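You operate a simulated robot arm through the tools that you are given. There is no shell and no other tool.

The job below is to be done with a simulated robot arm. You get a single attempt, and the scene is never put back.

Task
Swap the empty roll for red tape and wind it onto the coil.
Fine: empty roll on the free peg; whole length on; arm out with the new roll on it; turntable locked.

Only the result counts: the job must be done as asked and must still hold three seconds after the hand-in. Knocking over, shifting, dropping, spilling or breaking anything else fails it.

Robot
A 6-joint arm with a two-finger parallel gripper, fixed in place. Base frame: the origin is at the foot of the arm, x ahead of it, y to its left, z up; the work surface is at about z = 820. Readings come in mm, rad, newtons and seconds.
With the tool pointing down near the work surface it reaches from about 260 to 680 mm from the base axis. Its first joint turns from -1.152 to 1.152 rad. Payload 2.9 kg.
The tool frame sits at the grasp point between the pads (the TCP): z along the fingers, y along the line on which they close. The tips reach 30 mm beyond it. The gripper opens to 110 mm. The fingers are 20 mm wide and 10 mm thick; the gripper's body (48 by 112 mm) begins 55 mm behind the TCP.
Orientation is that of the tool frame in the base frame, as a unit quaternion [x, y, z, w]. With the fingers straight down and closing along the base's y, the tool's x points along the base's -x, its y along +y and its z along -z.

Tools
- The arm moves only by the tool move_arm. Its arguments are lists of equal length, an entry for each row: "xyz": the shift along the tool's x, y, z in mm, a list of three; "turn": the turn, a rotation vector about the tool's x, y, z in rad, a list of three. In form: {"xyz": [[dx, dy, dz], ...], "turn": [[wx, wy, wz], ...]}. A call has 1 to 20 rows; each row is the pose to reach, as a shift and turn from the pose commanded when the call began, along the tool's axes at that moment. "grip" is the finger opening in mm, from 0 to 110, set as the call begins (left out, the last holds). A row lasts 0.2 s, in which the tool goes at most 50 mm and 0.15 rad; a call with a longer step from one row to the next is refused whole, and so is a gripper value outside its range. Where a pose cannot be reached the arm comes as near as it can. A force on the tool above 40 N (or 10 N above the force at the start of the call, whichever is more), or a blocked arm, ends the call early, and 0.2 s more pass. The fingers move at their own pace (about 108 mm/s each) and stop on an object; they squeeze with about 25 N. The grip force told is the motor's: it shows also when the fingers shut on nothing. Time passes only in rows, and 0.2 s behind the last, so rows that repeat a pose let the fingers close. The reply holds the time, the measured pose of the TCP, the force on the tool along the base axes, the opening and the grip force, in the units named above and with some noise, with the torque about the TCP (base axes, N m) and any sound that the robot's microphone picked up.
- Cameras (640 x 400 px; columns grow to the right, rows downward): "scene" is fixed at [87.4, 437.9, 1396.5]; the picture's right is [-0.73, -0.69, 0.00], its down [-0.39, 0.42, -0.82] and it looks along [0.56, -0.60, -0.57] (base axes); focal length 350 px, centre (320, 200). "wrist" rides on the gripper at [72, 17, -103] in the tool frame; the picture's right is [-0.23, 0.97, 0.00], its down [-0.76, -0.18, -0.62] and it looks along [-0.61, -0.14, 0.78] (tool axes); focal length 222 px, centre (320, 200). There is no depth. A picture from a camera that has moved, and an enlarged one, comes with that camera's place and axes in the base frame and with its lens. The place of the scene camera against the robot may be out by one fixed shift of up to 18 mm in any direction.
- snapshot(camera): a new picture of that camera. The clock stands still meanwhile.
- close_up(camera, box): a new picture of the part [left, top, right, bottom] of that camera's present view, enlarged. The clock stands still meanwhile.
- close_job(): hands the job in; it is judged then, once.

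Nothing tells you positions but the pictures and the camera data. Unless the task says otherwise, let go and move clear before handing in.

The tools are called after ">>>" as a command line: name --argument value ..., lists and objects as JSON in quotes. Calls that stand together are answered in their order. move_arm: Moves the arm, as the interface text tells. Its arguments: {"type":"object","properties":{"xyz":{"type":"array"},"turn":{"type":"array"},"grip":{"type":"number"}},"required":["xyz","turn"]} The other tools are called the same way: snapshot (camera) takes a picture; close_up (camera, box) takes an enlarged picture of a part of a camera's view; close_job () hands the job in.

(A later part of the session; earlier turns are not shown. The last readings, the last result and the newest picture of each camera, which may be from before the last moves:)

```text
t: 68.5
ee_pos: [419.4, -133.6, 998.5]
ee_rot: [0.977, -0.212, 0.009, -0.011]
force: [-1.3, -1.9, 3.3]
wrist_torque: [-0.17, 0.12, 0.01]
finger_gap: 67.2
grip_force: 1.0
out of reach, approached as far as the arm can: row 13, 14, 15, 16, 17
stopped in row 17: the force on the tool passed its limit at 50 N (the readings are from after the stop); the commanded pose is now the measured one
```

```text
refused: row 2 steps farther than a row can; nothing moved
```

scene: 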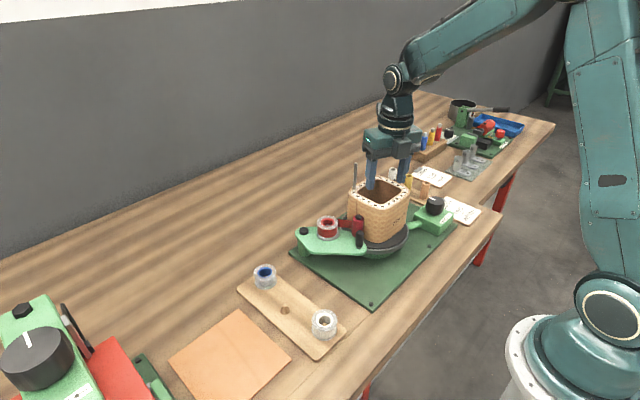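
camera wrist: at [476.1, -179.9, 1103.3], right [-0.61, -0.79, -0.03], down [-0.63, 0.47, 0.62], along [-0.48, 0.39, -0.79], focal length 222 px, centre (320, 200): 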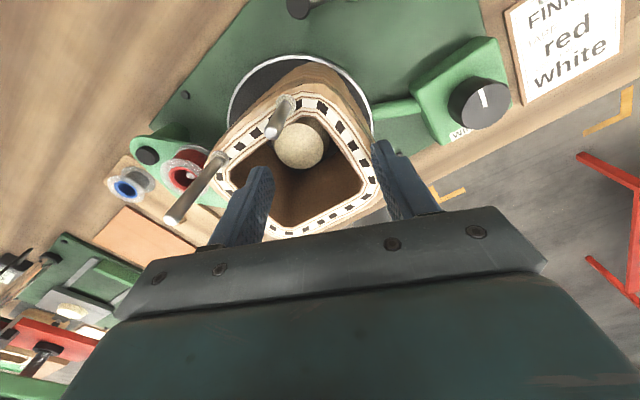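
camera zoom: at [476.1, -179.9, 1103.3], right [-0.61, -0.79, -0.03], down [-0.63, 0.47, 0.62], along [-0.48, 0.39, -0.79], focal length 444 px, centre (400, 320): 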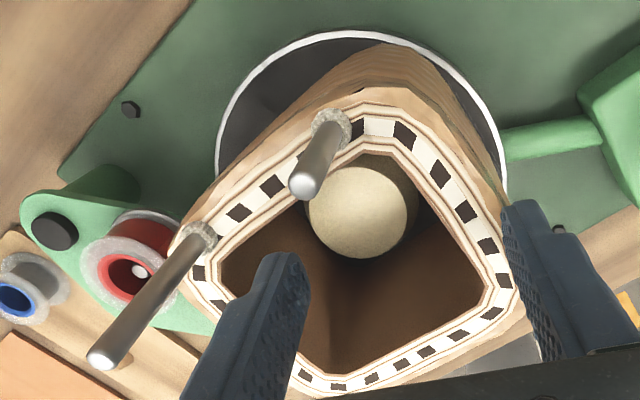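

The second row's step was too long, so I'll split it.

>>> move_arm --xyz '[[0.4, -0.8, -30], [0.8, -1.5, -60], [1.2, -2.3, -89.9], [-2.2, 25, -90.6], [-5.5, 52.3, -91.4], [-8.9, 79.6, -92.1], [-12.2, 106.9, -92.9], [-15.6, 134.2, -93.6], [-16.2, 135.3, -50], [-16.7, 136.4, -8], [-17.3, 137.5, 34.8], [-17.3, 137.5, 34.8]]' --turn '[[0, 0, 0], [0, 0, 0], [0, 0, 0], [-0.0057, -0.001, 0.124], [-0.0114, -0.002, 0.248], [-0.017, -0.003, 0.371], [-0.023, -0.004, 0.495], [-0.0285, -0.005, 0.619], [-0.0285, -0.005, 0.619], [-0.0285, -0.005, 0.619], [-0.0285, -0.005, 0.619], [-0.0285, -0.005, 0.619]]' --grip 66

>>> snapshot --camera "wrist"

>>> close_up --camera "wrist" --box '[230, 80, 410, 220]'

>>> close_up --camera "scene" --box '[290, 140, 470, 270]'

```text
t: 71.2
ee_pos: [349.5, -249.7, 959.2]
ee_rot: [0.867, -0.499, -0.001, 0.001]
force: [-0.5, 1.3, 0.3]
wrist_torque: [-0.01, 0.0, 0.0]
finger_gap: 66.1
grip_force: 0.1
```

```text
taken
camera wrist: at [369.8, -319.7, 1064.3], right [-0.96, -0.29, 0.0], down [-0.23, 0.75, 0.62], along [-0.18, 0.6, -0.78], focal length 222 px, centre (320, 200)
```

wrist: 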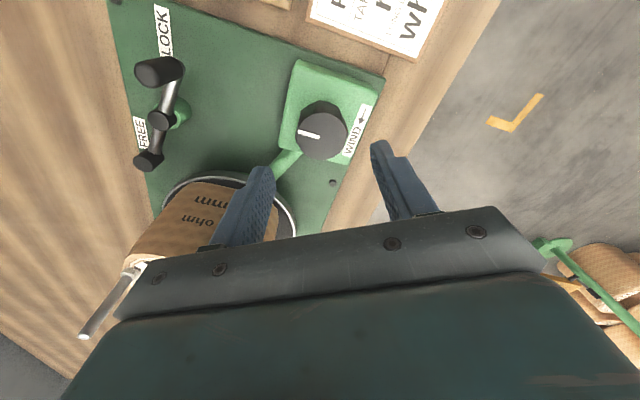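

```text
2.86 times, centred on (320, 150) of wrist
camera zoom: at [369.8, -319.7, 1064.3], right [-0.96, -0.29, 0.0], down [-0.23, 0.75, 0.62], along [-0.18, 0.6, -0.78], focal length 635 px, centre (320, 343)
```

zoom: 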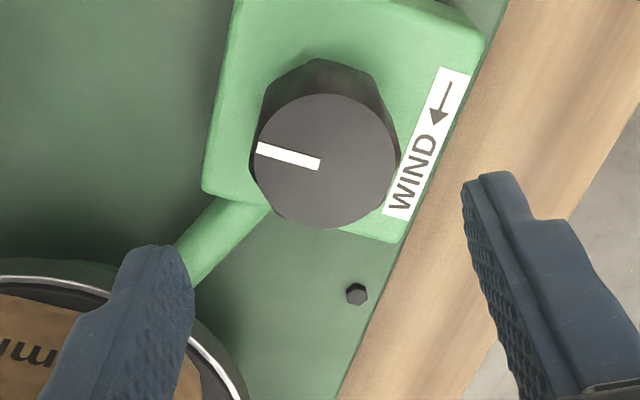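

```text
3.08 times, centred on (380, 205) of scene
camera zoom: at [87.4, 437.9, 1396.5], right [-0.73, -0.69, 0.0], down [-0.39, 0.42, -0.82], along [0.56, -0.6, -0.57], focal length 1078 px, centre (135, 185)
```

zoom: 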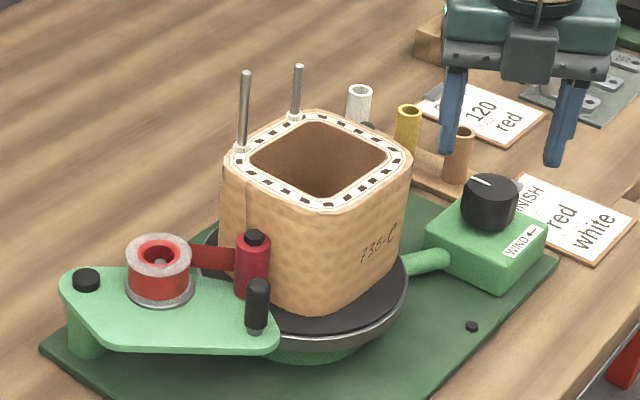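

Everything is intact, and the lever is at FREE, clear of the rim. I'll go down onto the knob (348, −252) and grip it.

>>> move_arm --xyz '[[0.8, 2.5, 20], [0.8, 2.5, 40], [0.8, 2.5, 52], [0.8, 2.5, 58], [0.8, 2.5, 58]]' --turn '[[0, 0, 0], [0, 0, 0], [0, 0, 0], [0, 0, 0], [0, 0, 0]]' --grip 66

>>> move_arm --xyz '[[0, 0, 0], [0, 0, 0], [0, 0, 0]]' --turn '[[0, 0, 0], [0, 0, 0], [0, 0, 0]]' --grip 20

>>> move_arm --xyz '[[0, 0, 0], [0, 0, 0], [0, 0, 0], [0, 0, 0]]' --turn '[[0, 0, 0.08], [0, 0, 0.16], [0, 0, 0.25], [0, 0, 0.25]]'

>>> close_up --camera "wrist" --box '[230, 80, 410, 220]'

>>> close_up --camera "scene" --box '[290, 140, 470, 270]'

```text
t: 72.3
ee_pos: [344.0, -251.5, 900.8]
ee_rot: [0.866, -0.501, -0.003, 0.0]
force: [0.5, 0.0, -0.3]
wrist_torque: [0.03, -0.01, 0.01]
finger_gap: 66.1
grip_force: 0.0
```

```text
t: 73.2
ee_pos: [345.7, -250.8, 901.4]
ee_rot: [0.867, -0.499, -0.001, 0.0]
force: [10.3, 5.1, -7.9]
wrist_torque: [0.15, -0.48, -0.08]
finger_gap: 40.2
grip_force: 45.3
```

```text
t: 74.2
ee_pos: [345.9, -251.3, 899.7]
ee_rot: [0.798, -0.602, -0.001, -0.002]
force: [21.1, 18.2, -22.0]
wrist_torque: [-0.79, -0.01, 0.16]
finger_gap: 39.8
grip_force: 45.1
```

```text
2.86 times, centred on (320, 150) of wrist
camera zoom: at [350.5, -323.9, 1005.4], right [-1.0, -0.05, 0.0], down [-0.04, 0.78, 0.63], along [-0.03, 0.63, -0.78], focal length 635 px, centre (320, 343)
```

zoom: 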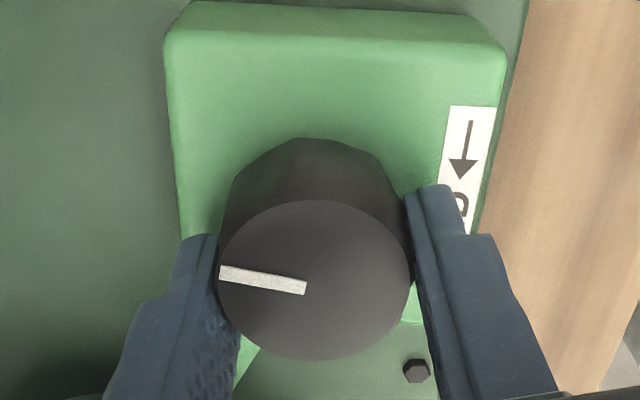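

```text
3.08 times, centred on (380, 205) of scene
camera zoom: at [88.2, 438.2, 1396.3], right [-0.73, -0.69, 0.0], down [-0.39, 0.42, -0.82], along [0.56, -0.6, -0.57], focal length 1078 px, centre (135, 185)
```

zoom: 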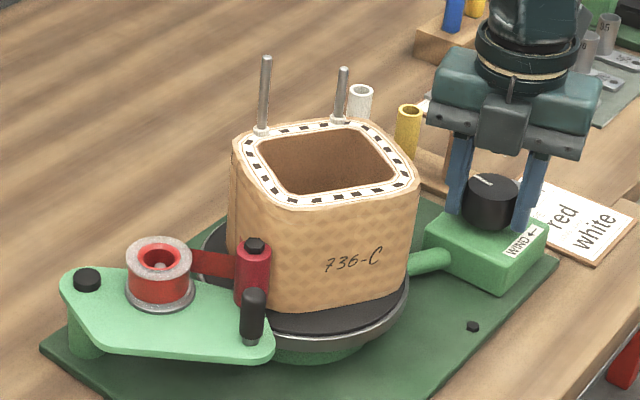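

With the lever at FREE the knob turns and the coil rotates with it, so winding works. I'll continue clockwise, easing the side load a little.

>>> move_arm --xyz '[[-0.8, -1.8, 1.5], [-0.8, -1.8, 1.5], [-0.8, -1.8, 1.5], [-0.8, -1.8, 1.5], [-0.8, -1.8, 1.5], [-0.8, -1.8, 1.5], [-0.8, -1.8, 1.5]]' --turn '[[0, 0, 0.0], [0, 0, 0.13], [0, 0, 0.26], [0, 0, 0.39], [0, 0, 0.52], [0, 0, 0.65], [0, 0, 0.65]]'

>>> close_up --camera "wrist" --box '[230, 80, 410, 220]'

>>> close_up --camera "scene" --box '[290, 140, 470, 270]'

```text
t: 75.8
ee_pos: [348.9, -251.8, 900.4]
ee_rot: [-0.563, 0.827, -0.002, 0.003]
force: [23.0, 8.2, 17.3]
wrist_torque: [0.58, 0.18, 0.11]
finger_gap: 39.9
grip_force: 45.6
```

```text
2.86 times, centred on (320, 150) of wrist
camera zoom: at [307.0, -311.1, 1005.3], right [-0.82, 0.57, 0.0], down [0.44, 0.64, 0.62], along [0.36, 0.51, -0.78], focal length 635 px, centre (320, 343)
```

zoom: 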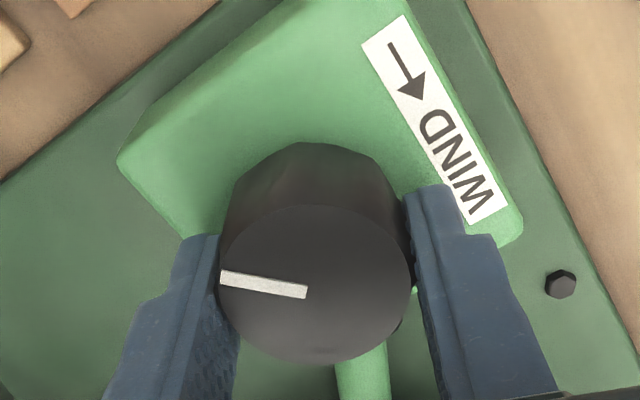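

```text
3.08 times, centred on (380, 205) of scene
camera zoom: at [87.8, 438.2, 1396.3], right [-0.73, -0.69, 0.0], down [-0.39, 0.42, -0.82], along [0.56, -0.6, -0.57], focal length 1078 px, centre (135, 185)
```

zoom: 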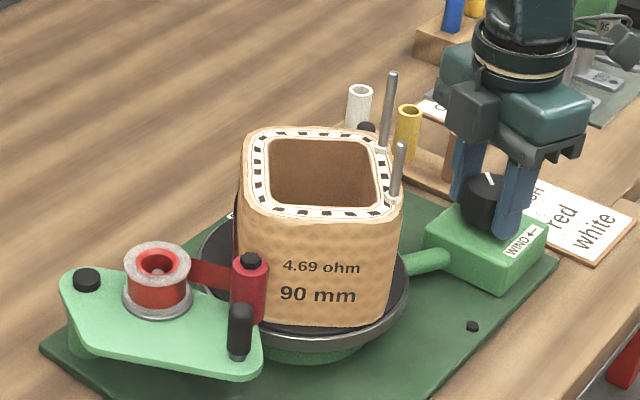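

Each knob turn drives the coil about twice as far. I'll keep winding, keeping the camera side away from the lead pins as they come around.

>>> move_arm --xyz '[[-1.2, -1.5, -1], [-1.2, -1.5, -1], [-1.2, -1.5, -1], [-1.2, -1.5, -1], [-1.2, -1.5, -1], [-1.2, -1.5, -1], [-1.2, -1.5, -1], [-1.2, -1.5, -1], [-1.2, -1.5, -1]]' --turn '[[0, 0, 0.0], [0, 0, 0.14], [0, 0, 0.28], [0, 0, 0.42], [0, 0, 0.56], [0, 0, 0.7], [0, 0, 0.84], [0, 0, 0.98], [0, 0, 0.98]]'

>>> snapshot --camera "wrist"

>>> close_up --camera "scene" --box '[290, 140, 470, 270]'

```text
t: 77.1
ee_pos: [351.8, -251.7, 901.1]
ee_rot: [-0.282, 0.959, -0.004, 0.003]
force: [6.0, -4.4, -8.0]
wrist_torque: [0.77, 0.25, -0.06]
finger_gap: 39.9
grip_force: 45.1
stopped in row 6: the force on the tool passed its limit at 40 N (the readings are from after the stop); the commanded pose is now the measured one
```

```text
taken
camera wrist: at [280.8, -276.1, 1005.2], right [-0.33, 0.94, -0.01], down [0.73, 0.27, 0.63], along [0.59, 0.2, -0.78], focal length 222 px, centre (320, 200)
```

wrist: 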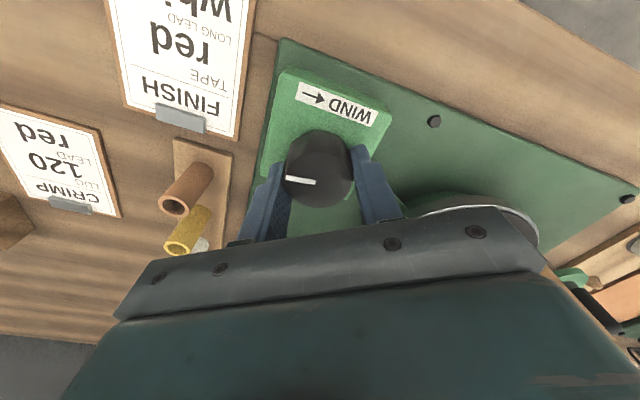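

```text
3.08 times, centred on (380, 205) of scene
camera zoom: at [87.6, 437.7, 1396.5], right [-0.73, -0.69, 0.0], down [-0.39, 0.42, -0.82], along [0.56, -0.6, -0.57], focal length 1078 px, centre (135, 185)
```

zoom: 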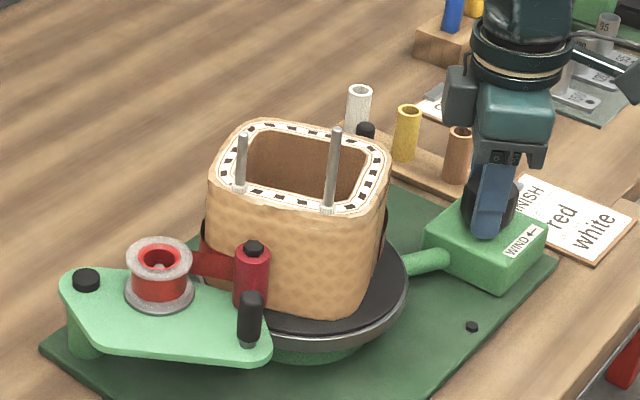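

>>> close_up --camera "wrist" --box '[230, 80, 410, 220]'

>>> close_up --camera "scene" --box '[300, 190, 420, 270]'

```text
2.86 times, centred on (320, 150) of wrist
camera zoom: at [280.8, -276.1, 1005.2], right [-0.33, 0.94, -0.01], down [0.73, 0.27, 0.63], along [0.59, 0.2, -0.78], focal length 635 px, centre (320, 343)
```

zoom: 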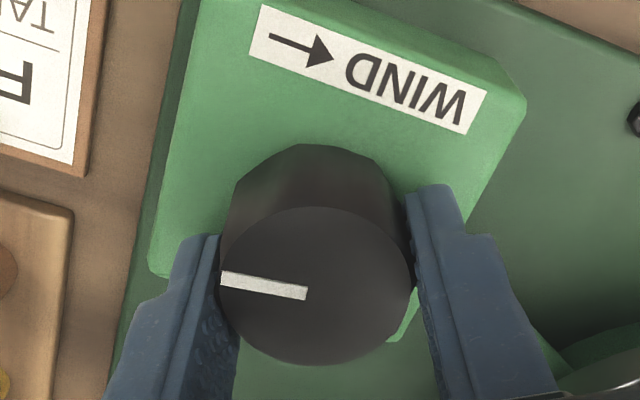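

```text
5.00 times, centred on (360, 230) of scene
camera zoom: at [87.6, 437.7, 1396.5], right [-0.73, -0.69, 0.0], down [-0.39, 0.42, -0.82], along [0.56, -0.6, -0.57], focal length 1751 px, centre (120, 50)
```

zoom: 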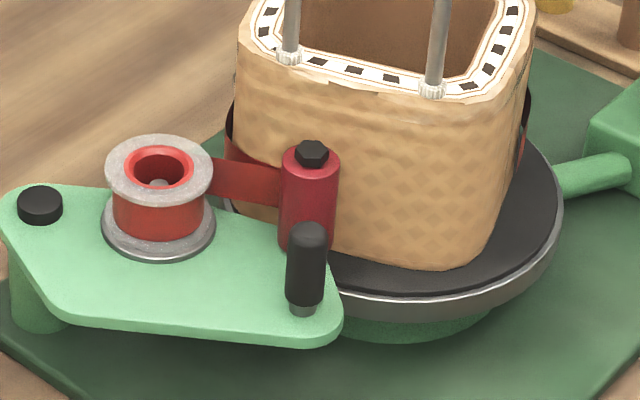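

Red tape is going onto the coil. The grip is about 4 mm off the knob's axis, so I'll turn about the true axis from here.

>>> move_arm --xyz '[[0.04, -0.63, 0], [0.18, -1.24, 0], [0.39, -1.84, 0], [0.69, -2.39, 0], [1.06, -2.9, 0], [1.5, -3.35, 0], [1.99, -3.74, 0], [2.54, -4.05, 0], [3.12, -4.28, 0], [3.74, -4.43, 0], [4.3, -4.5, 0], [4.3, -4.5, 0]]' --turn '[[0, 0, 0.14], [0, 0, 0.28], [0, 0, 0.42], [0, 0, 0.56], [0, 0, 0.7], [0, 0, 0.84], [0, 0, 0.98], [0, 0, 1.12], [0, 0, 1.26], [0, 0, 1.4], [0, 0, 1.53], [0, 0, 1.53]]'

>>> snapshot --camera "wrist"

>>> close_up --camera "scene" --box '[290, 140, 470, 270]'

```text
t: 79.7
ee_pos: [350.9, -258.6, 901.9]
ee_rot: [0.463, 0.887, -0.001, 0.003]
force: [11.7, 9.9, -14.6]
wrist_torque: [-0.38, 0.13, -0.22]
finger_gap: 39.6
grip_force: 44.5
```

```text
taken
camera wrist: at [322.2, -187.6, 1005.3], right [0.93, 0.37, 0.0], down [0.29, -0.72, 0.63], along [0.24, -0.58, -0.78], focal length 222 px, centre (320, 200)
```

wrist: 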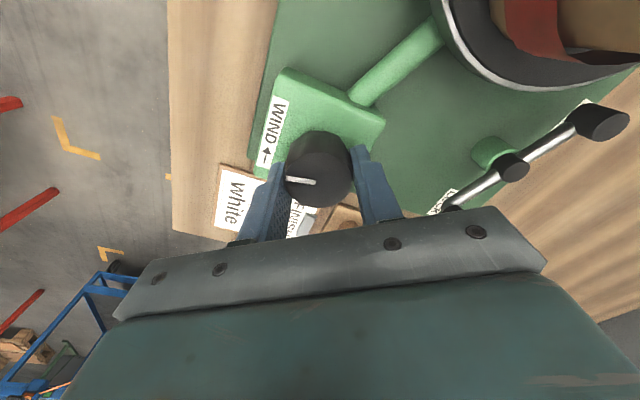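

```text
3.08 times, centred on (380, 205) of scene
camera zoom: at [87.9, 438.0, 1396.4], right [-0.73, -0.69, 0.0], down [-0.39, 0.42, -0.82], along [0.56, -0.6, -0.57], focal length 1078 px, centre (135, 185)
```

zoom: 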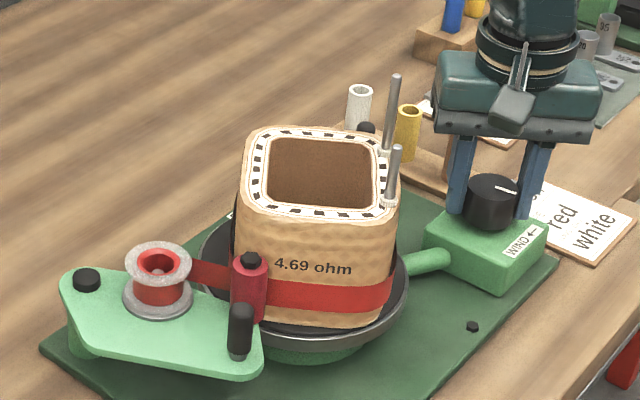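

The red band is going round the coil: 175° of knob gave about 1.4 coil turns. I'll open, re-centre on the knob axis, rotate back and take a new grip.

>>> move_arm --xyz '[[0, 0, 0], [0, 0, 0], [4.8, 0, -1], [4.8, 0, -1], [4.8, 0, -1], [4.8, 0, -1], [4.8, 0, -1], [4.8, 0, -1], [4.8, 0, -1], [4.8, 0, -1], [4.8, 0, -1], [4.8, 0, -1], [4.8, 0, -1], [4.8, 0, -1], [4.8, 0, -1], [4.8, 0, -1], [4.8, 0, -1], [4.8, 0, -1], [4.8, 0, -1], [4.8, 0, -1]]' --turn '[[0, 0, 0], [0, 0, 0], [0, 0, 0], [0, 0, -0.145], [0, 0, -0.29], [0, 0, -0.435], [0, 0, -0.58], [0, 0, -0.725], [0, 0, -0.87], [0, 0, -1.015], [0, 0, -1.16], [0, 0, -1.305], [0, 0, -1.45], [0, 0, -1.595], [0, 0, -1.74], [0, 0, -1.885], [0, 0, -2.03], [0, 0, -2.175], [0, 0, -2.32], [0, 0, -2.465]]' --grip 64

>>> move_arm --xyz '[[0, 0, 0], [0, 0, 0], [0, 0, 0], [0, 0, 0], [0, 0, 0]]' --turn '[[0, 0, -0.145], [0, 0, -0.29], [0, 0, -0.435], [0, 0, -0.585], [0, 0, -0.585]]' --grip 64

>>> close_up --camera "wrist" --box '[230, 80, 410, 220]'

>>> close_up --camera "scene" --box '[290, 140, 470, 270]'

```text
t: 83.9
ee_pos: [347.2, -254.3, 902.3]
ee_rot: [-0.684, 0.729, -0.004, 0.0]
force: [0.0, 0.1, -0.1]
wrist_torque: [0.04, 0.02, -0.02]
finger_gap: 63.9
grip_force: 0.1
```

```text
t: 85.1
ee_pos: [347.4, -253.2, 902.6]
ee_rot: [0.866, -0.501, 0.003, 0.002]
force: [-0.1, 1.1, -0.8]
wrist_torque: [0.0, 0.0, 0.0]
finger_gap: 63.8
grip_force: 0.1
```

```text
2.86 times, centred on (320, 150) of wrist
camera zoom: at [368.6, -324.1, 1007.2], right [-0.96, -0.29, 0.0], down [-0.23, 0.75, 0.62], along [-0.17, 0.59, -0.79], focal length 635 px, centre (320, 343)
```

zoom: 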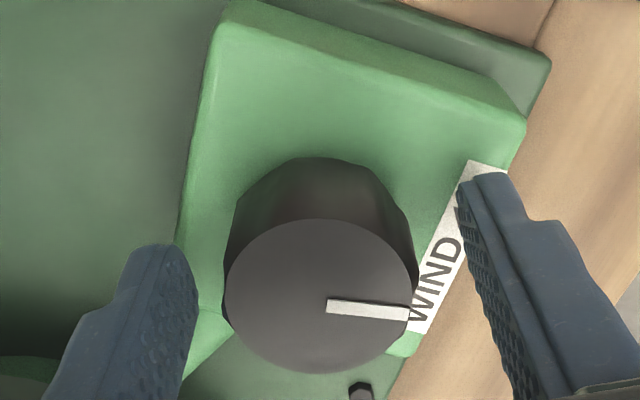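

```text
3.08 times, centred on (380, 205) of scene
camera zoom: at [87.4, 437.9, 1396.5], right [-0.73, -0.69, 0.0], down [-0.39, 0.42, -0.82], along [0.56, -0.6, -0.57], focal length 1078 px, centre (135, 185)
```

zoom: 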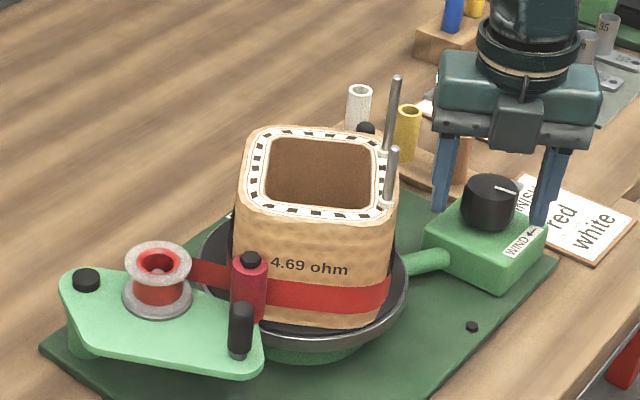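

Nothing unwound. Gripping again, now centred, for another clockwise stroke.

>>> move_arm --xyz '[[0, 0, 1], [0, 0, 1], [0, 0, 1]]' --turn '[[0, 0, 0], [0, 0, 0], [0, 0, 0]]' --grip 20

>>> move_arm --xyz '[[0, 0, 0], [0, 0, 0], [0, 0, 0], [0, 0, 0], [0, 0, 0], [0, 0, 0], [0, 0, 0], [0, 0, 0], [0, 0, 0], [0, 0, 0], [0, 0, 0]]' --turn '[[0, 0, 0.14], [0, 0, 0.28], [0, 0, 0.42], [0, 0, 0.56], [0, 0, 0.7], [0, 0, 0.84], [0, 0, 0.98], [0, 0, 1.12], [0, 0, 1.26], [0, 0, 1.4], [0, 0, 1.54]]'

>>> close_up --camera "scene" --box '[290, 140, 470, 270]'

```text
t: 85.9
ee_pos: [348.5, -253.5, 902.3]
ee_rot: [0.865, -0.501, 0.004, 0.001]
force: [-1.9, 2.2, 19.9]
wrist_torque: [0.64, 1.11, 0.04]
finger_gap: 40.3
grip_force: 45.1
```

```text
t: 88.3
ee_pos: [346.6, -255.6, 900.7]
ee_rot: [-0.269, 0.963, -0.006, 0.002]
force: [12.0, -3.5, 12.5]
wrist_torque: [1.13, -0.36, -0.37]
finger_gap: 39.8
grip_force: 45.5
```

```text
3.08 times, centred on (380, 205) of scene
camera zoom: at [87.6, 437.8, 1396.5], right [-0.73, -0.69, 0.0], down [-0.39, 0.42, -0.82], along [0.56, -0.6, -0.57], focal length 1078 px, centre (135, 185)
```

zoom: 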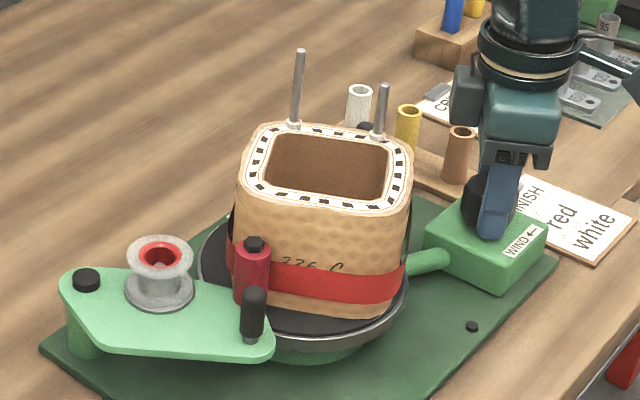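

The red roll's core now looks bare and there's no strip running from it. I'll check closely.

>>> close_up --camera "scene" --box '[300, 190, 420, 270]'

>>> close_up --camera "scene" --box '[315, 205, 375, 255]'

>>> snapshot --camera "wrist"

```text
5.00 times, centred on (360, 230) of scene
camera zoom: at [87.6, 437.8, 1396.5], right [-0.73, -0.69, 0.0], down [-0.39, 0.42, -0.82], along [0.56, -0.6, -0.57], focal length 1751 px, centre (120, 50)
```

zoom: 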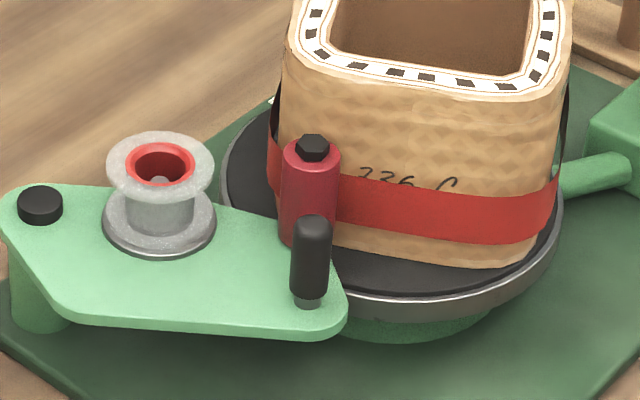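

```text
8.00 times, centred on (345, 230) of scene
camera zoom: at [87.6, 437.8, 1396.5], right [-0.73, -0.69, 0.0], down [-0.39, 0.42, -0.82], along [0.56, -0.6, -0.57], focal length 2802 px, centre (120, -40)
```

zoom: 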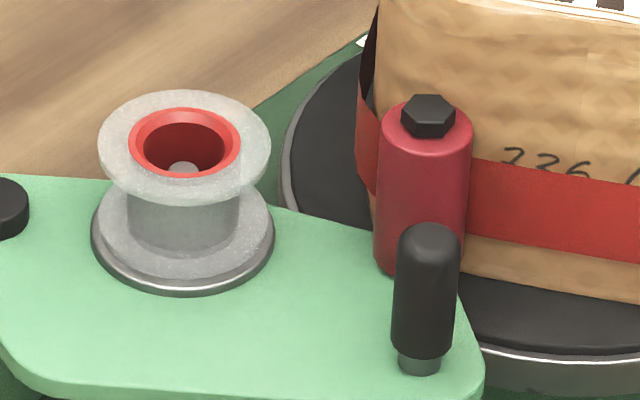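

```text
taken
camera wrist: at [275.8, -276.9, 1005.4], right [-0.31, 0.95, -0.01], down [0.74, 0.25, 0.63], along [0.6, 0.19, -0.78], focal length 222 px, centre (320, 200)
```

wrist: 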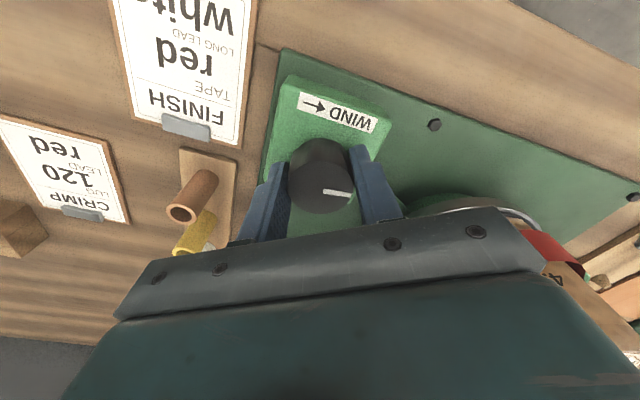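

The roll is bare and the band runs all round. I'll give the knob a bit more clockwise turn so the tail is surely on.

>>> move_arm --xyz '[[0, 0, 0], [0, 0, 0], [0, 0, 0], [0, 0, 0]]' --turn '[[0, 0, 0.14], [0, 0, 0.28], [0, 0, 0.42], [0, 0, 0.42]]'

>>> close_up --camera "scene" --box '[290, 140, 470, 270]'

>>> snapshot --camera "wrist"

```text
t: 89.3
ee_pos: [346.6, -255.0, 899.3]
ee_rot: [-0.063, 0.998, -0.004, 0.002]
force: [9.2, -12.0, 1.3]
wrist_torque: [0.45, 0.66, 0.05]
finger_gap: 39.8
grip_force: 45.0
```

```text
3.08 times, centred on (380, 205) of scene
camera zoom: at [87.6, 437.6, 1396.6], right [-0.73, -0.69, 0.0], down [-0.39, 0.42, -0.82], along [0.56, -0.6, -0.57], focal length 1078 px, centre (135, 185)
```

zoom: 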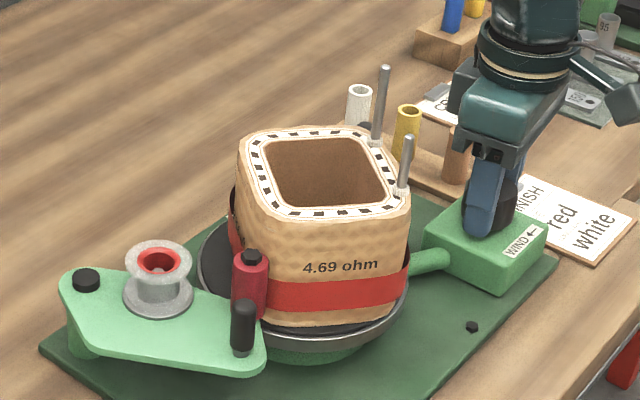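

```text
taken
camera wrist: at [272.3, -245.9, 1005.2], right [0.1, 0.99, -0.01], down [0.78, -0.08, 0.63], along [0.62, -0.07, -0.78], focal length 222 px, centre (320, 200)
```

wrist: 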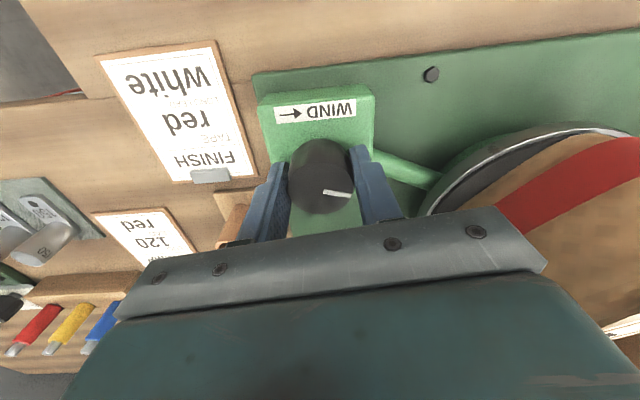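

The full length is on: bare roll, band all round the coil. I'll release the knob and go to the lock lever.

>>> move_arm --xyz '[[0, 0, 0], [0, 0, 0], [0, 0, -35], [0, 0, -70], [0, 0, -105], [-12.1, -2.3, -105], [-24.3, -4.5, -105], [-36.4, -6.8, -105], [-48.5, -9, -105], [-60.7, -11.3, -105], [-72.8, -13.5, -105], [-84.9, -15.8, -105], [-97, -18, -105], [-109.2, -20.3, -105], [-121.3, -22.5, -105], [-121.3, -22.5, -105]]' --turn '[[0, 0, 0], [0, 0, 0], [0, 0, 0], [0, 0, 0], [0, 0, 0], [0, 0, -0.136], [0, 0, -0.272], [0, 0, -0.408], [0, 0, -0.544], [0, 0, -0.68], [0, 0, -0.816], [0, 0, -0.952], [0, 0, -1.088], [0, 0, -1.224], [0, 0, -1.36], [0, 0, -1.36]]' --grip 64

>>> snapshot --camera "wrist"

>>> close_up --camera "wrist" --box '[230, 60, 410, 220]'

>>> close_up --camera "scene" --box '[290, 140, 470, 270]'

```text
t: 92.7
ee_pos: [470.6, -259.7, 1007.7]
ee_rot: [-0.679, 0.734, -0.004, 0.0]
force: [0.2, 0.6, -0.3]
wrist_torque: [0.03, 0.02, 0.01]
finger_gap: 64.1
grip_force: 0.1
```

```text
taken
camera wrist: at [446.3, -329.8, 1112.4], right [-0.95, 0.3, -0.01], down [0.23, 0.75, 0.62], along [0.19, 0.59, -0.78], focal length 222 px, centre (320, 200)
```

wrist: 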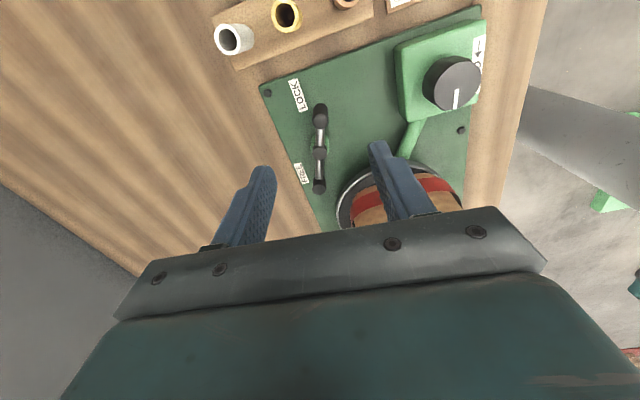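

```text
2.50 times, centred on (320, 140) of wrist
camera zoom: at [446.3, -329.8, 1112.4], right [-0.95, 0.3, -0.01], down [0.23, 0.75, 0.62], along [0.19, 0.59, -0.78], focal length 555 px, centre (320, 350)
```

zoom: 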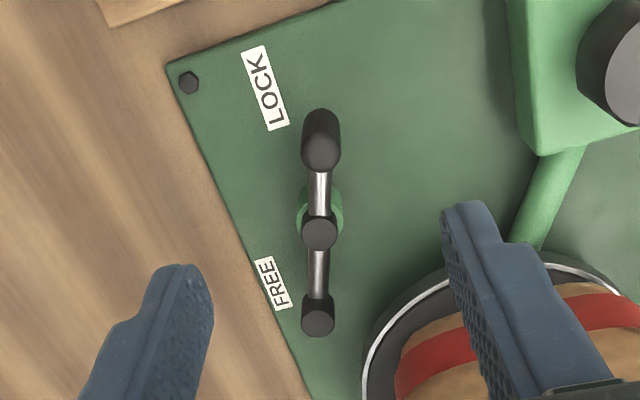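

```text
3.08 times, centred on (380, 205) of scene
camera zoom: at [87.4, 437.9, 1396.5], right [-0.73, -0.69, 0.0], down [-0.39, 0.42, -0.82], along [0.56, -0.6, -0.57], focal length 1078 px, centre (135, 185)
```

zoom: 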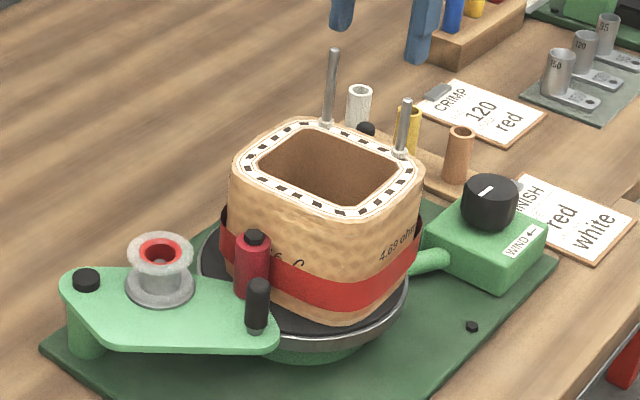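

The lever is at FREE with its handle right below. The coil settled back slightly against the spring-loaded roller, but the roll stays bare. I'll go down and grip the handle to lock the turntable.

>>> move_arm --xyz '[[1, 0, 35], [1, 0, 70], [1, 0, 92], [1, 0, 102.5], [1, 0, 102.5]]' --turn '[[0, 0, 0], [0, 0, 0], [0, 0, 0], [0, 0, 0], [0, 0, 0]]' --grip 50

>>> move_arm --xyz '[[0, 0, 0], [0, 0, 0], [0, 0, 0]]' --turn '[[0, 0, 0], [0, 0, 0], [0, 0, 0]]' --grip 5

>>> close_up --camera "wrist" --box '[230, 60, 410, 220]'

>>> close_up --camera "scene" --box '[290, 140, 470, 270]'

```text
t: 93.9
ee_pos: [468.8, -262.6, 905.7]
ee_rot: [-0.678, 0.735, -0.004, 0.001]
force: [0.6, 0.1, -0.3]
wrist_torque: [-0.03, -0.05, -0.01]
finger_gap: 50.2
grip_force: 0.1
```

```text
t: 94.7
ee_pos: [469.1, -262.1, 905.1]
ee_rot: [-0.678, 0.735, -0.004, -0.001]
force: [1.9, -2.1, -1.3]
wrist_torque: [-0.07, 0.8, -0.07]
finger_gap: 15.9
grip_force: 45.0
```

```text
2.50 times, centred on (320, 140) of wrist
camera zoom: at [446.3, -332.0, 1010.6], right [-0.95, 0.31, -0.01], down [0.24, 0.75, 0.62], along [0.19, 0.59, -0.78], focal length 555 px, centre (320, 350)
```

zoom: 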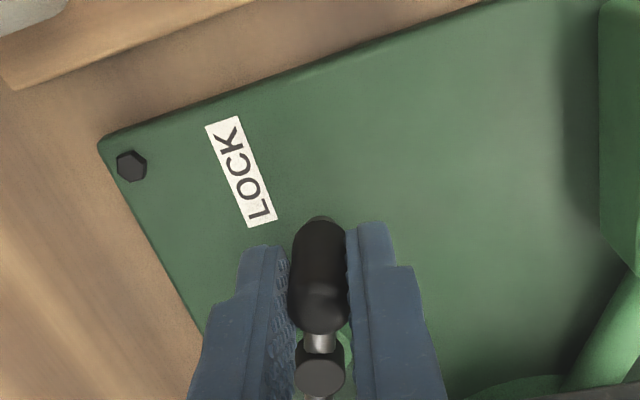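

```text
3.08 times, centred on (380, 205) of scene
camera zoom: at [87.5, 437.8, 1396.5], right [-0.73, -0.69, 0.0], down [-0.39, 0.42, -0.82], along [0.56, -0.6, -0.57], focal length 1078 px, centre (135, 185)
```

zoom: 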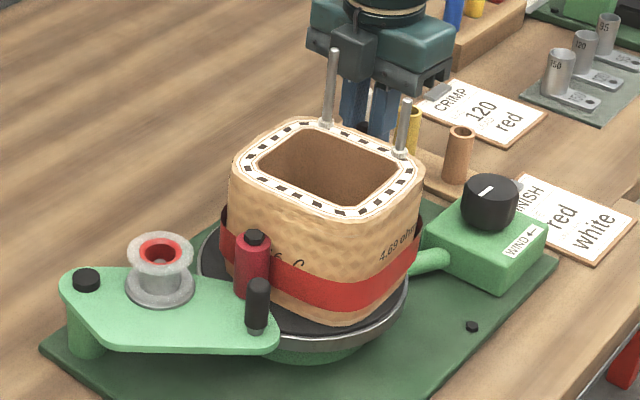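

Swinging the handle round to press the brake on the rim (LOCK).

>>> move_arm --xyz '[[1.2, -8.6, 0], [0.8, -17.1, 0], [-0.9, -25.5, 0], [-4.2, -33.4, 0], [-8.8, -40.6, 0], [-10, -42, 0], [-11.1, -43.5, 0]]' --turn '[[0, 0, -0.087], [0, 0, -0.175], [0, 0, -0.262], [0, 0, -0.349], [0, 0, -0.435], [0, 0, -0.45], [0, 0, -0.47]]'

>>> snapshot --camera "wrist"

>>> close_up --camera "scene" --box '[290, 140, 470, 270]'

```text
t: 96.3
ee_pos: [511.5, -257.4, 904.8]
ee_rot: [0.828, -0.561, 0.003, 0.002]
force: [-32.8, -16.2, 13.3]
wrist_torque: [-0.07, -0.27, -0.06]
finger_gap: 15.5
grip_force: 44.8
```

```text
taken
camera wrist: at [522.5, -329.0, 1010.6], right [-0.99, -0.15, 0.0], down [-0.12, 0.78, 0.62], along [-0.09, 0.61, -0.79], focal length 222 px, centre (320, 200)
```

wrist: 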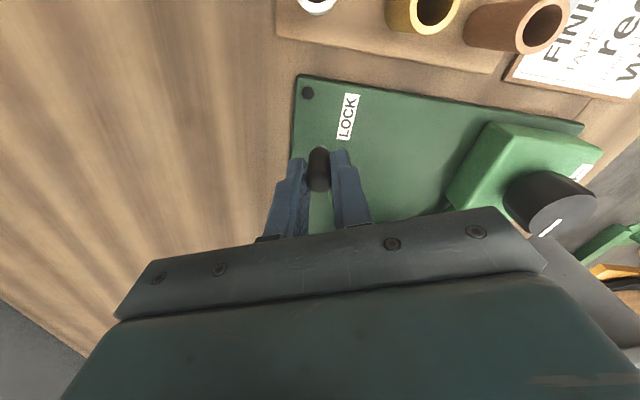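

```text
3.08 times, centred on (380, 205) of scene
camera zoom: at [86.4, 437.6, 1396.6], right [-0.73, -0.69, 0.0], down [-0.39, 0.42, -0.82], along [0.56, -0.6, -0.57], focal length 1078 px, centre (135, 185)
```

zoom: 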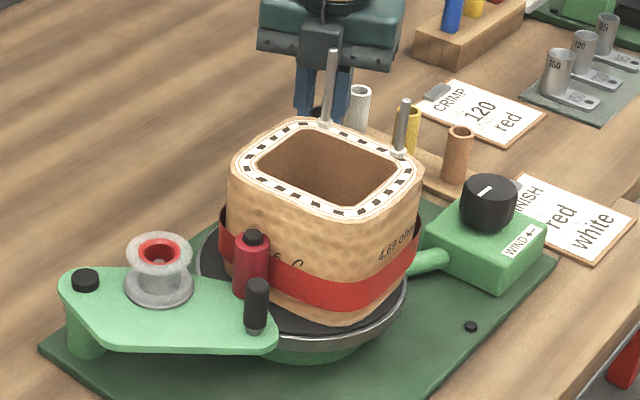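

The lever is at its LOCK end with firm resistance. I'll release, rise, and check it stays.

>>> move_arm --xyz '[[0, 0, 0], [0, 0, 0], [0, 0, -30], [0, 0, -65], [0, 0, -100], [0, 0, -100]]' --turn '[[0, 0, 0], [0, 0, 0], [0, 0, 0], [0, 0, 0], [0, 0, 0], [0, 0, 0]]' --grip 50

>>> snapshot --camera "wrist"

>>> close_up --camera "wrist" --box '[230, 60, 410, 220]'

>>> close_up --camera "scene" --box '[290, 140, 470, 270]'

```text
t: 97.7
ee_pos: [513.0, -253.7, 1003.9]
ee_rot: [0.831, -0.557, 0.004, 0.001]
force: [-0.3, 0.3, 0.4]
wrist_torque: [-0.02, -0.02, 0.0]
finger_gap: 50.0
grip_force: 0.0
```

```text
taken
camera wrist: at [525.1, -325.9, 1109.0], right [-0.99, -0.16, 0.0], down [-0.13, 0.78, 0.62], along [-0.1, 0.61, -0.79], focal length 222 px, centre (320, 200)
```

wrist: 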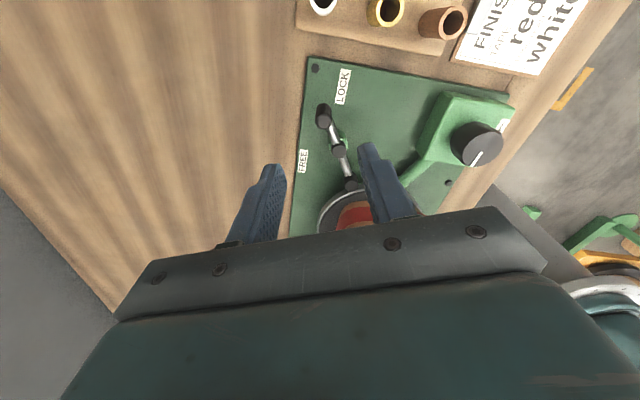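

```text
2.50 times, centred on (320, 140) of wrist
camera zoom: at [525.1, -325.9, 1109.0], right [-0.99, -0.16, 0.0], down [-0.13, 0.78, 0.62], along [-0.1, 0.61, -0.79], focal length 555 px, centre (320, 350)
```

zoom: 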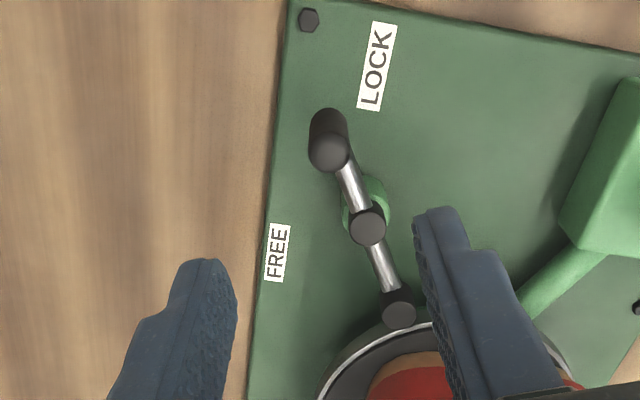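

```text
3.08 times, centred on (380, 205) of scene
camera zoom: at [87.4, 437.9, 1396.5], right [-0.73, -0.69, 0.0], down [-0.39, 0.42, -0.82], along [0.56, -0.6, -0.57], focal length 1078 px, centre (135, 185)
```

zoom: 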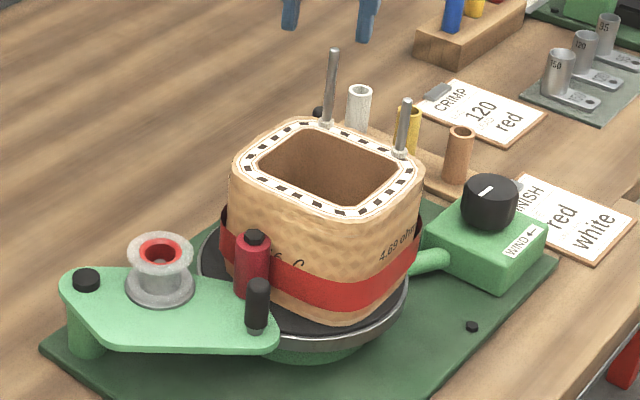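

Locked: the brake shoe sits on the rim and the lever stays put. I'll cross high over the coil back to the tape arm's handle.

>>> move_arm --xyz '[[0, 0, -43], [0, 0, -86], [-34.4, 2.8, -86], [-68.8, 5.6, -86], [-103.2, 8.4, -86], [-137.6, 11.2, -86], [-171.9, 14, -86], [-206.3, 16.8, -86], [-240.7, 19.6, -86], [-275.1, 22.4, -86], [-275.1, 22.4, -86]]' --turn '[[0, 0, 0], [0, 0, 0], [0, 0, 0.144], [0, 0, 0.288], [0, 0, 0.432], [0, 0, 0.576], [0, 0, 0.72], [0, 0, 0.864], [0, 0, 1.008], [0, 0, 1.15], [0, 0, 1.15]]' --grip 27

>>> snapshot --camera "wrist"

>>> close_up --camera "wrist" --box '[230, 60, 410, 220]'

>>> close_up --camera "scene" --box '[290, 140, 470, 270]'

```text
t: 100.1
ee_pos: [389.2, -6.8, 1087.6]
ee_rot: [-0.393, 0.92, -0.004, 0.002]
force: [0.9, 0.6, -0.5]
wrist_torque: [-0.01, -0.01, 0.02]
finger_gap: 27.2
grip_force: 0.0
```

```text
taken
camera wrist: at [326.0, -46.8, 1191.8], right [-0.55, 0.84, -0.01], down [0.65, 0.43, 0.62], along [0.53, 0.34, -0.78], focal length 222 px, centre (320, 200)
```

wrist: 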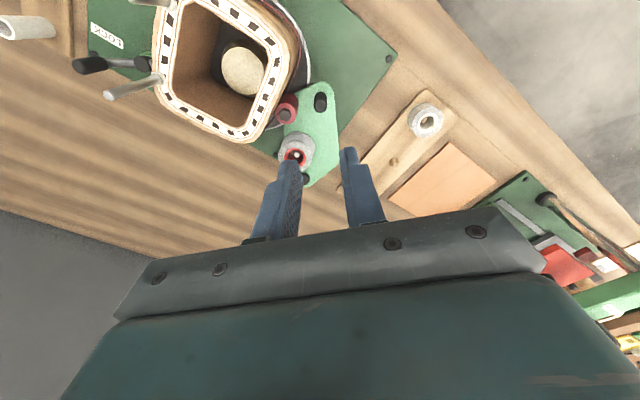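

```text
2.50 times, centred on (320, 140) of wrist
camera zoom: at [326.0, -46.8, 1191.8], right [-0.55, 0.84, -0.01], down [0.65, 0.43, 0.62], along [0.53, 0.34, -0.78], focal length 555 px, centre (320, 350)
```

zoom: 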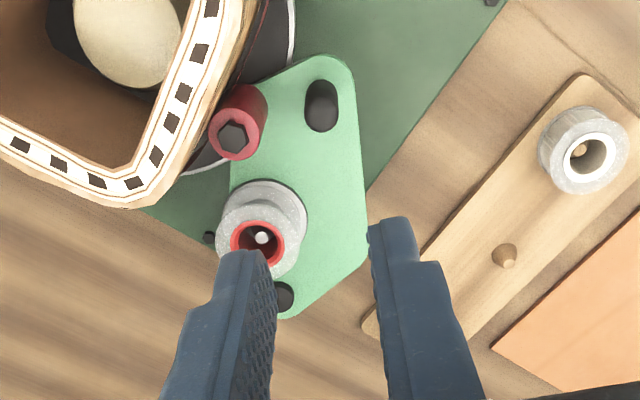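

```text
3.08 times, centred on (380, 205) of scene
camera zoom: at [87.4, 437.9, 1396.5], right [-0.73, -0.69, 0.0], down [-0.39, 0.42, -0.82], along [0.56, -0.6, -0.57], focal length 1078 px, centre (135, 185)
```

zoom: 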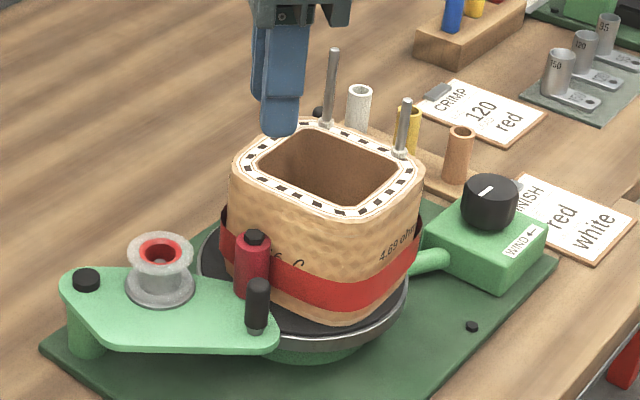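

The handle is directly below, with the roller alongside as before. Lowering to just above, then around it.

>>> move_arm --xyz '[[-0.4, 0.3, 35], [-0.4, 0.3, 70], [-0.4, 0.3, 102], [-0.4, 0.3, 102]]' --turn '[[0, 0, 0], [0, 0, 0], [0, 0, 0], [0, 0, 0]]' --grip 27

>>> close_up --camera "wrist" --box '[230, 60, 410, 220]'

>>> close_up --camera "scene" --box '[300, 170, 420, 270]'

```text
t: 101.1
ee_pos: [389.7, -9.3, 984.3]
ee_rot: [-0.393, 0.92, -0.004, 0.003]
force: [0.9, 0.2, -0.6]
wrist_torque: [-0.01, 0.01, 0.04]
finger_gap: 26.8
grip_force: 0.0
```

```text
2.50 times, centred on (320, 140) of wrist
camera zoom: at [327.0, -49.2, 1089.3], right [-0.55, 0.84, -0.01], down [0.65, 0.43, 0.62], along [0.53, 0.34, -0.78], focal length 555 px, centre (320, 350)
```

zoom: 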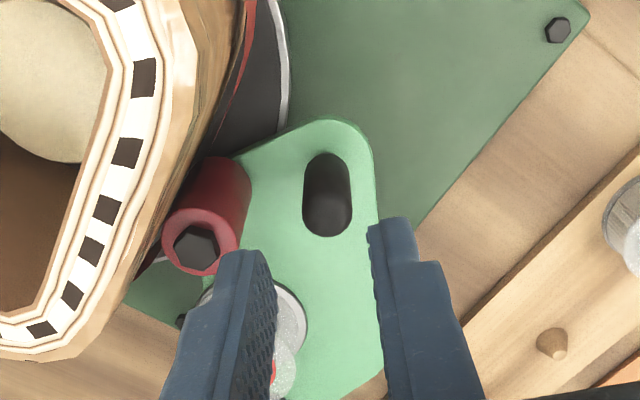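

```text
4.00 times, centred on (360, 220) of scene
camera zoom: at [87.4, 437.9, 1396.5], right [-0.73, -0.69, 0.0], down [-0.39, 0.42, -0.82], along [0.56, -0.6, -0.57], focal length 1401 px, centre (160, 120)
```

zoom: 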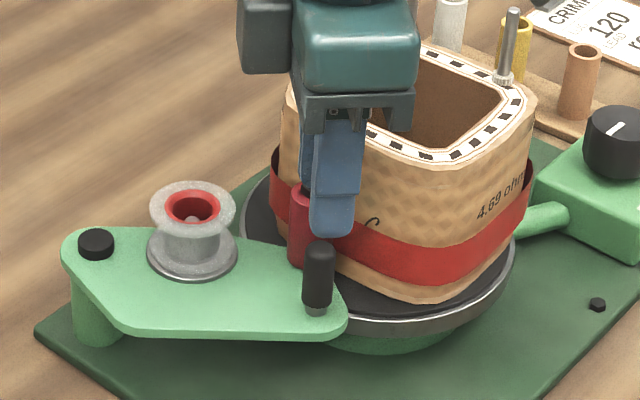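

I'll correct by 2 mm and go down around the handle.

>>> move_arm --xyz '[[-1, 2.2, 10], [-1, 2.2, 25], [-1, 2.2, 42], [-1, 2.2, 57], [-1, 2.2, 57]]' --turn '[[0, 0, 0], [0, 0, 0], [0, 0, 0], [0, 0, 0], [0, 0, 0]]' --grip 27

>>> close_up --camera "wrist" --box '[230, 60, 410, 220]'

```text
t: 102.3
ee_pos: [388.0, -7.4, 928.0]
ee_rot: [-0.394, 0.919, -0.003, 0.002]
force: [-0.9, -0.2, -0.4]
wrist_torque: [-0.03, 0.01, -0.03]
finger_gap: 27.0
grip_force: 0.1
```

```text
2.50 times, centred on (320, 140) of wrist
camera zoom: at [326.4, -46.2, 1032.8], right [-0.55, 0.84, -0.01], down [0.65, 0.43, 0.62], along [0.52, 0.34, -0.78], focal length 555 px, centre (320, 350)
```

zoom: 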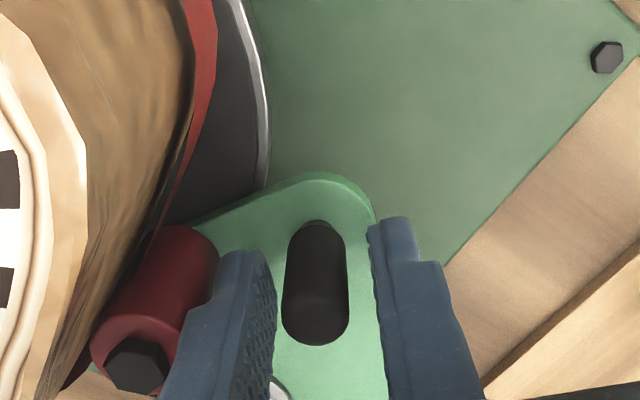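

Gripping the handle, then swinging the arm out along its arc.

>>> move_arm --xyz '[[0, 0, 0], [0, 0, 0], [0, 0, 0]]' --turn '[[0, 0, 0], [0, 0, 0], [0, 0, 0]]' --grip 5

>>> move_arm --xyz '[[-4.5, 7.7, 0], [-9.3, 15, 0], [-14.8, 21.9, 0], [-20.6, 28.5, 0], [-26.9, 34.6, 0], [-33.7, 40.2, 0], [-33.7, 40.2, 0]]' --turn '[[0, 0, 0.07], [0, 0, 0.14], [0, 0, 0.21], [0, 0, 0.28], [0, 0, 0.35], [0, 0, 0.42], [0, 0, 0.42]]'

>>> close_up --camera "scene" --box '[290, 160, 430, 280]'

>>> snapshot --camera "wrist"

```text
t: 103.1
ee_pos: [388.7, -6.9, 928.5]
ee_rot: [-0.394, 0.919, -0.003, 0.001]
force: [4.0, -1.4, -7.0]
wrist_torque: [0.97, 0.44, -0.06]
finger_gap: 15.9
grip_force: 44.7
```

```text
t: 104.7
ee_pos: [381.9, 47.5, 929.2]
ee_rot: [-0.194, 0.981, -0.003, 0.001]
force: [0.0, -2.0, -8.2]
wrist_torque: [0.62, 0.99, -0.12]
finger_gap: 15.7
grip_force: 44.8
```

```text
3.33 times, centred on (360, 220) of scene
camera zoom: at [87.5, 437.8, 1396.5], right [-0.73, -0.69, 0.0], down [-0.39, 0.42, -0.82], along [0.56, -0.6, -0.57], focal length 1167 px, centre (187, 133)
```

zoom: 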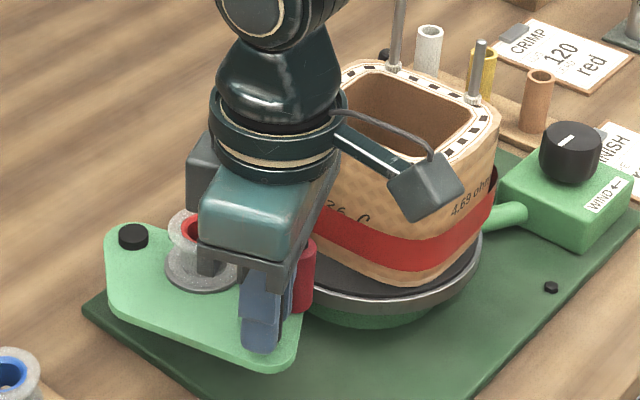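

```text
taken
camera wrist: at [308.6, 37.3, 1032.8], right [-0.16, 0.99, -0.01], down [0.77, 0.13, 0.63], along [0.62, 0.09, -0.78], focal length 222 px, centre (320, 200)
```

wrist: 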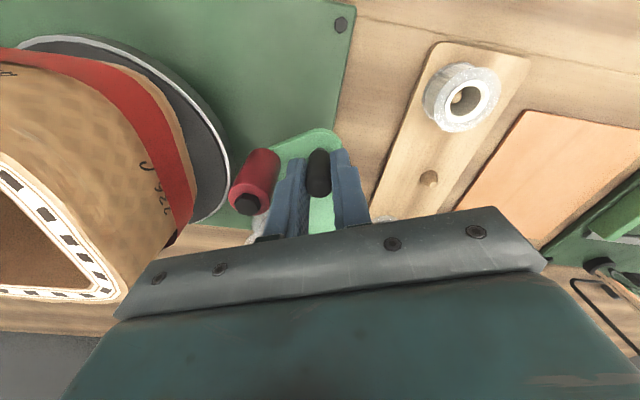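

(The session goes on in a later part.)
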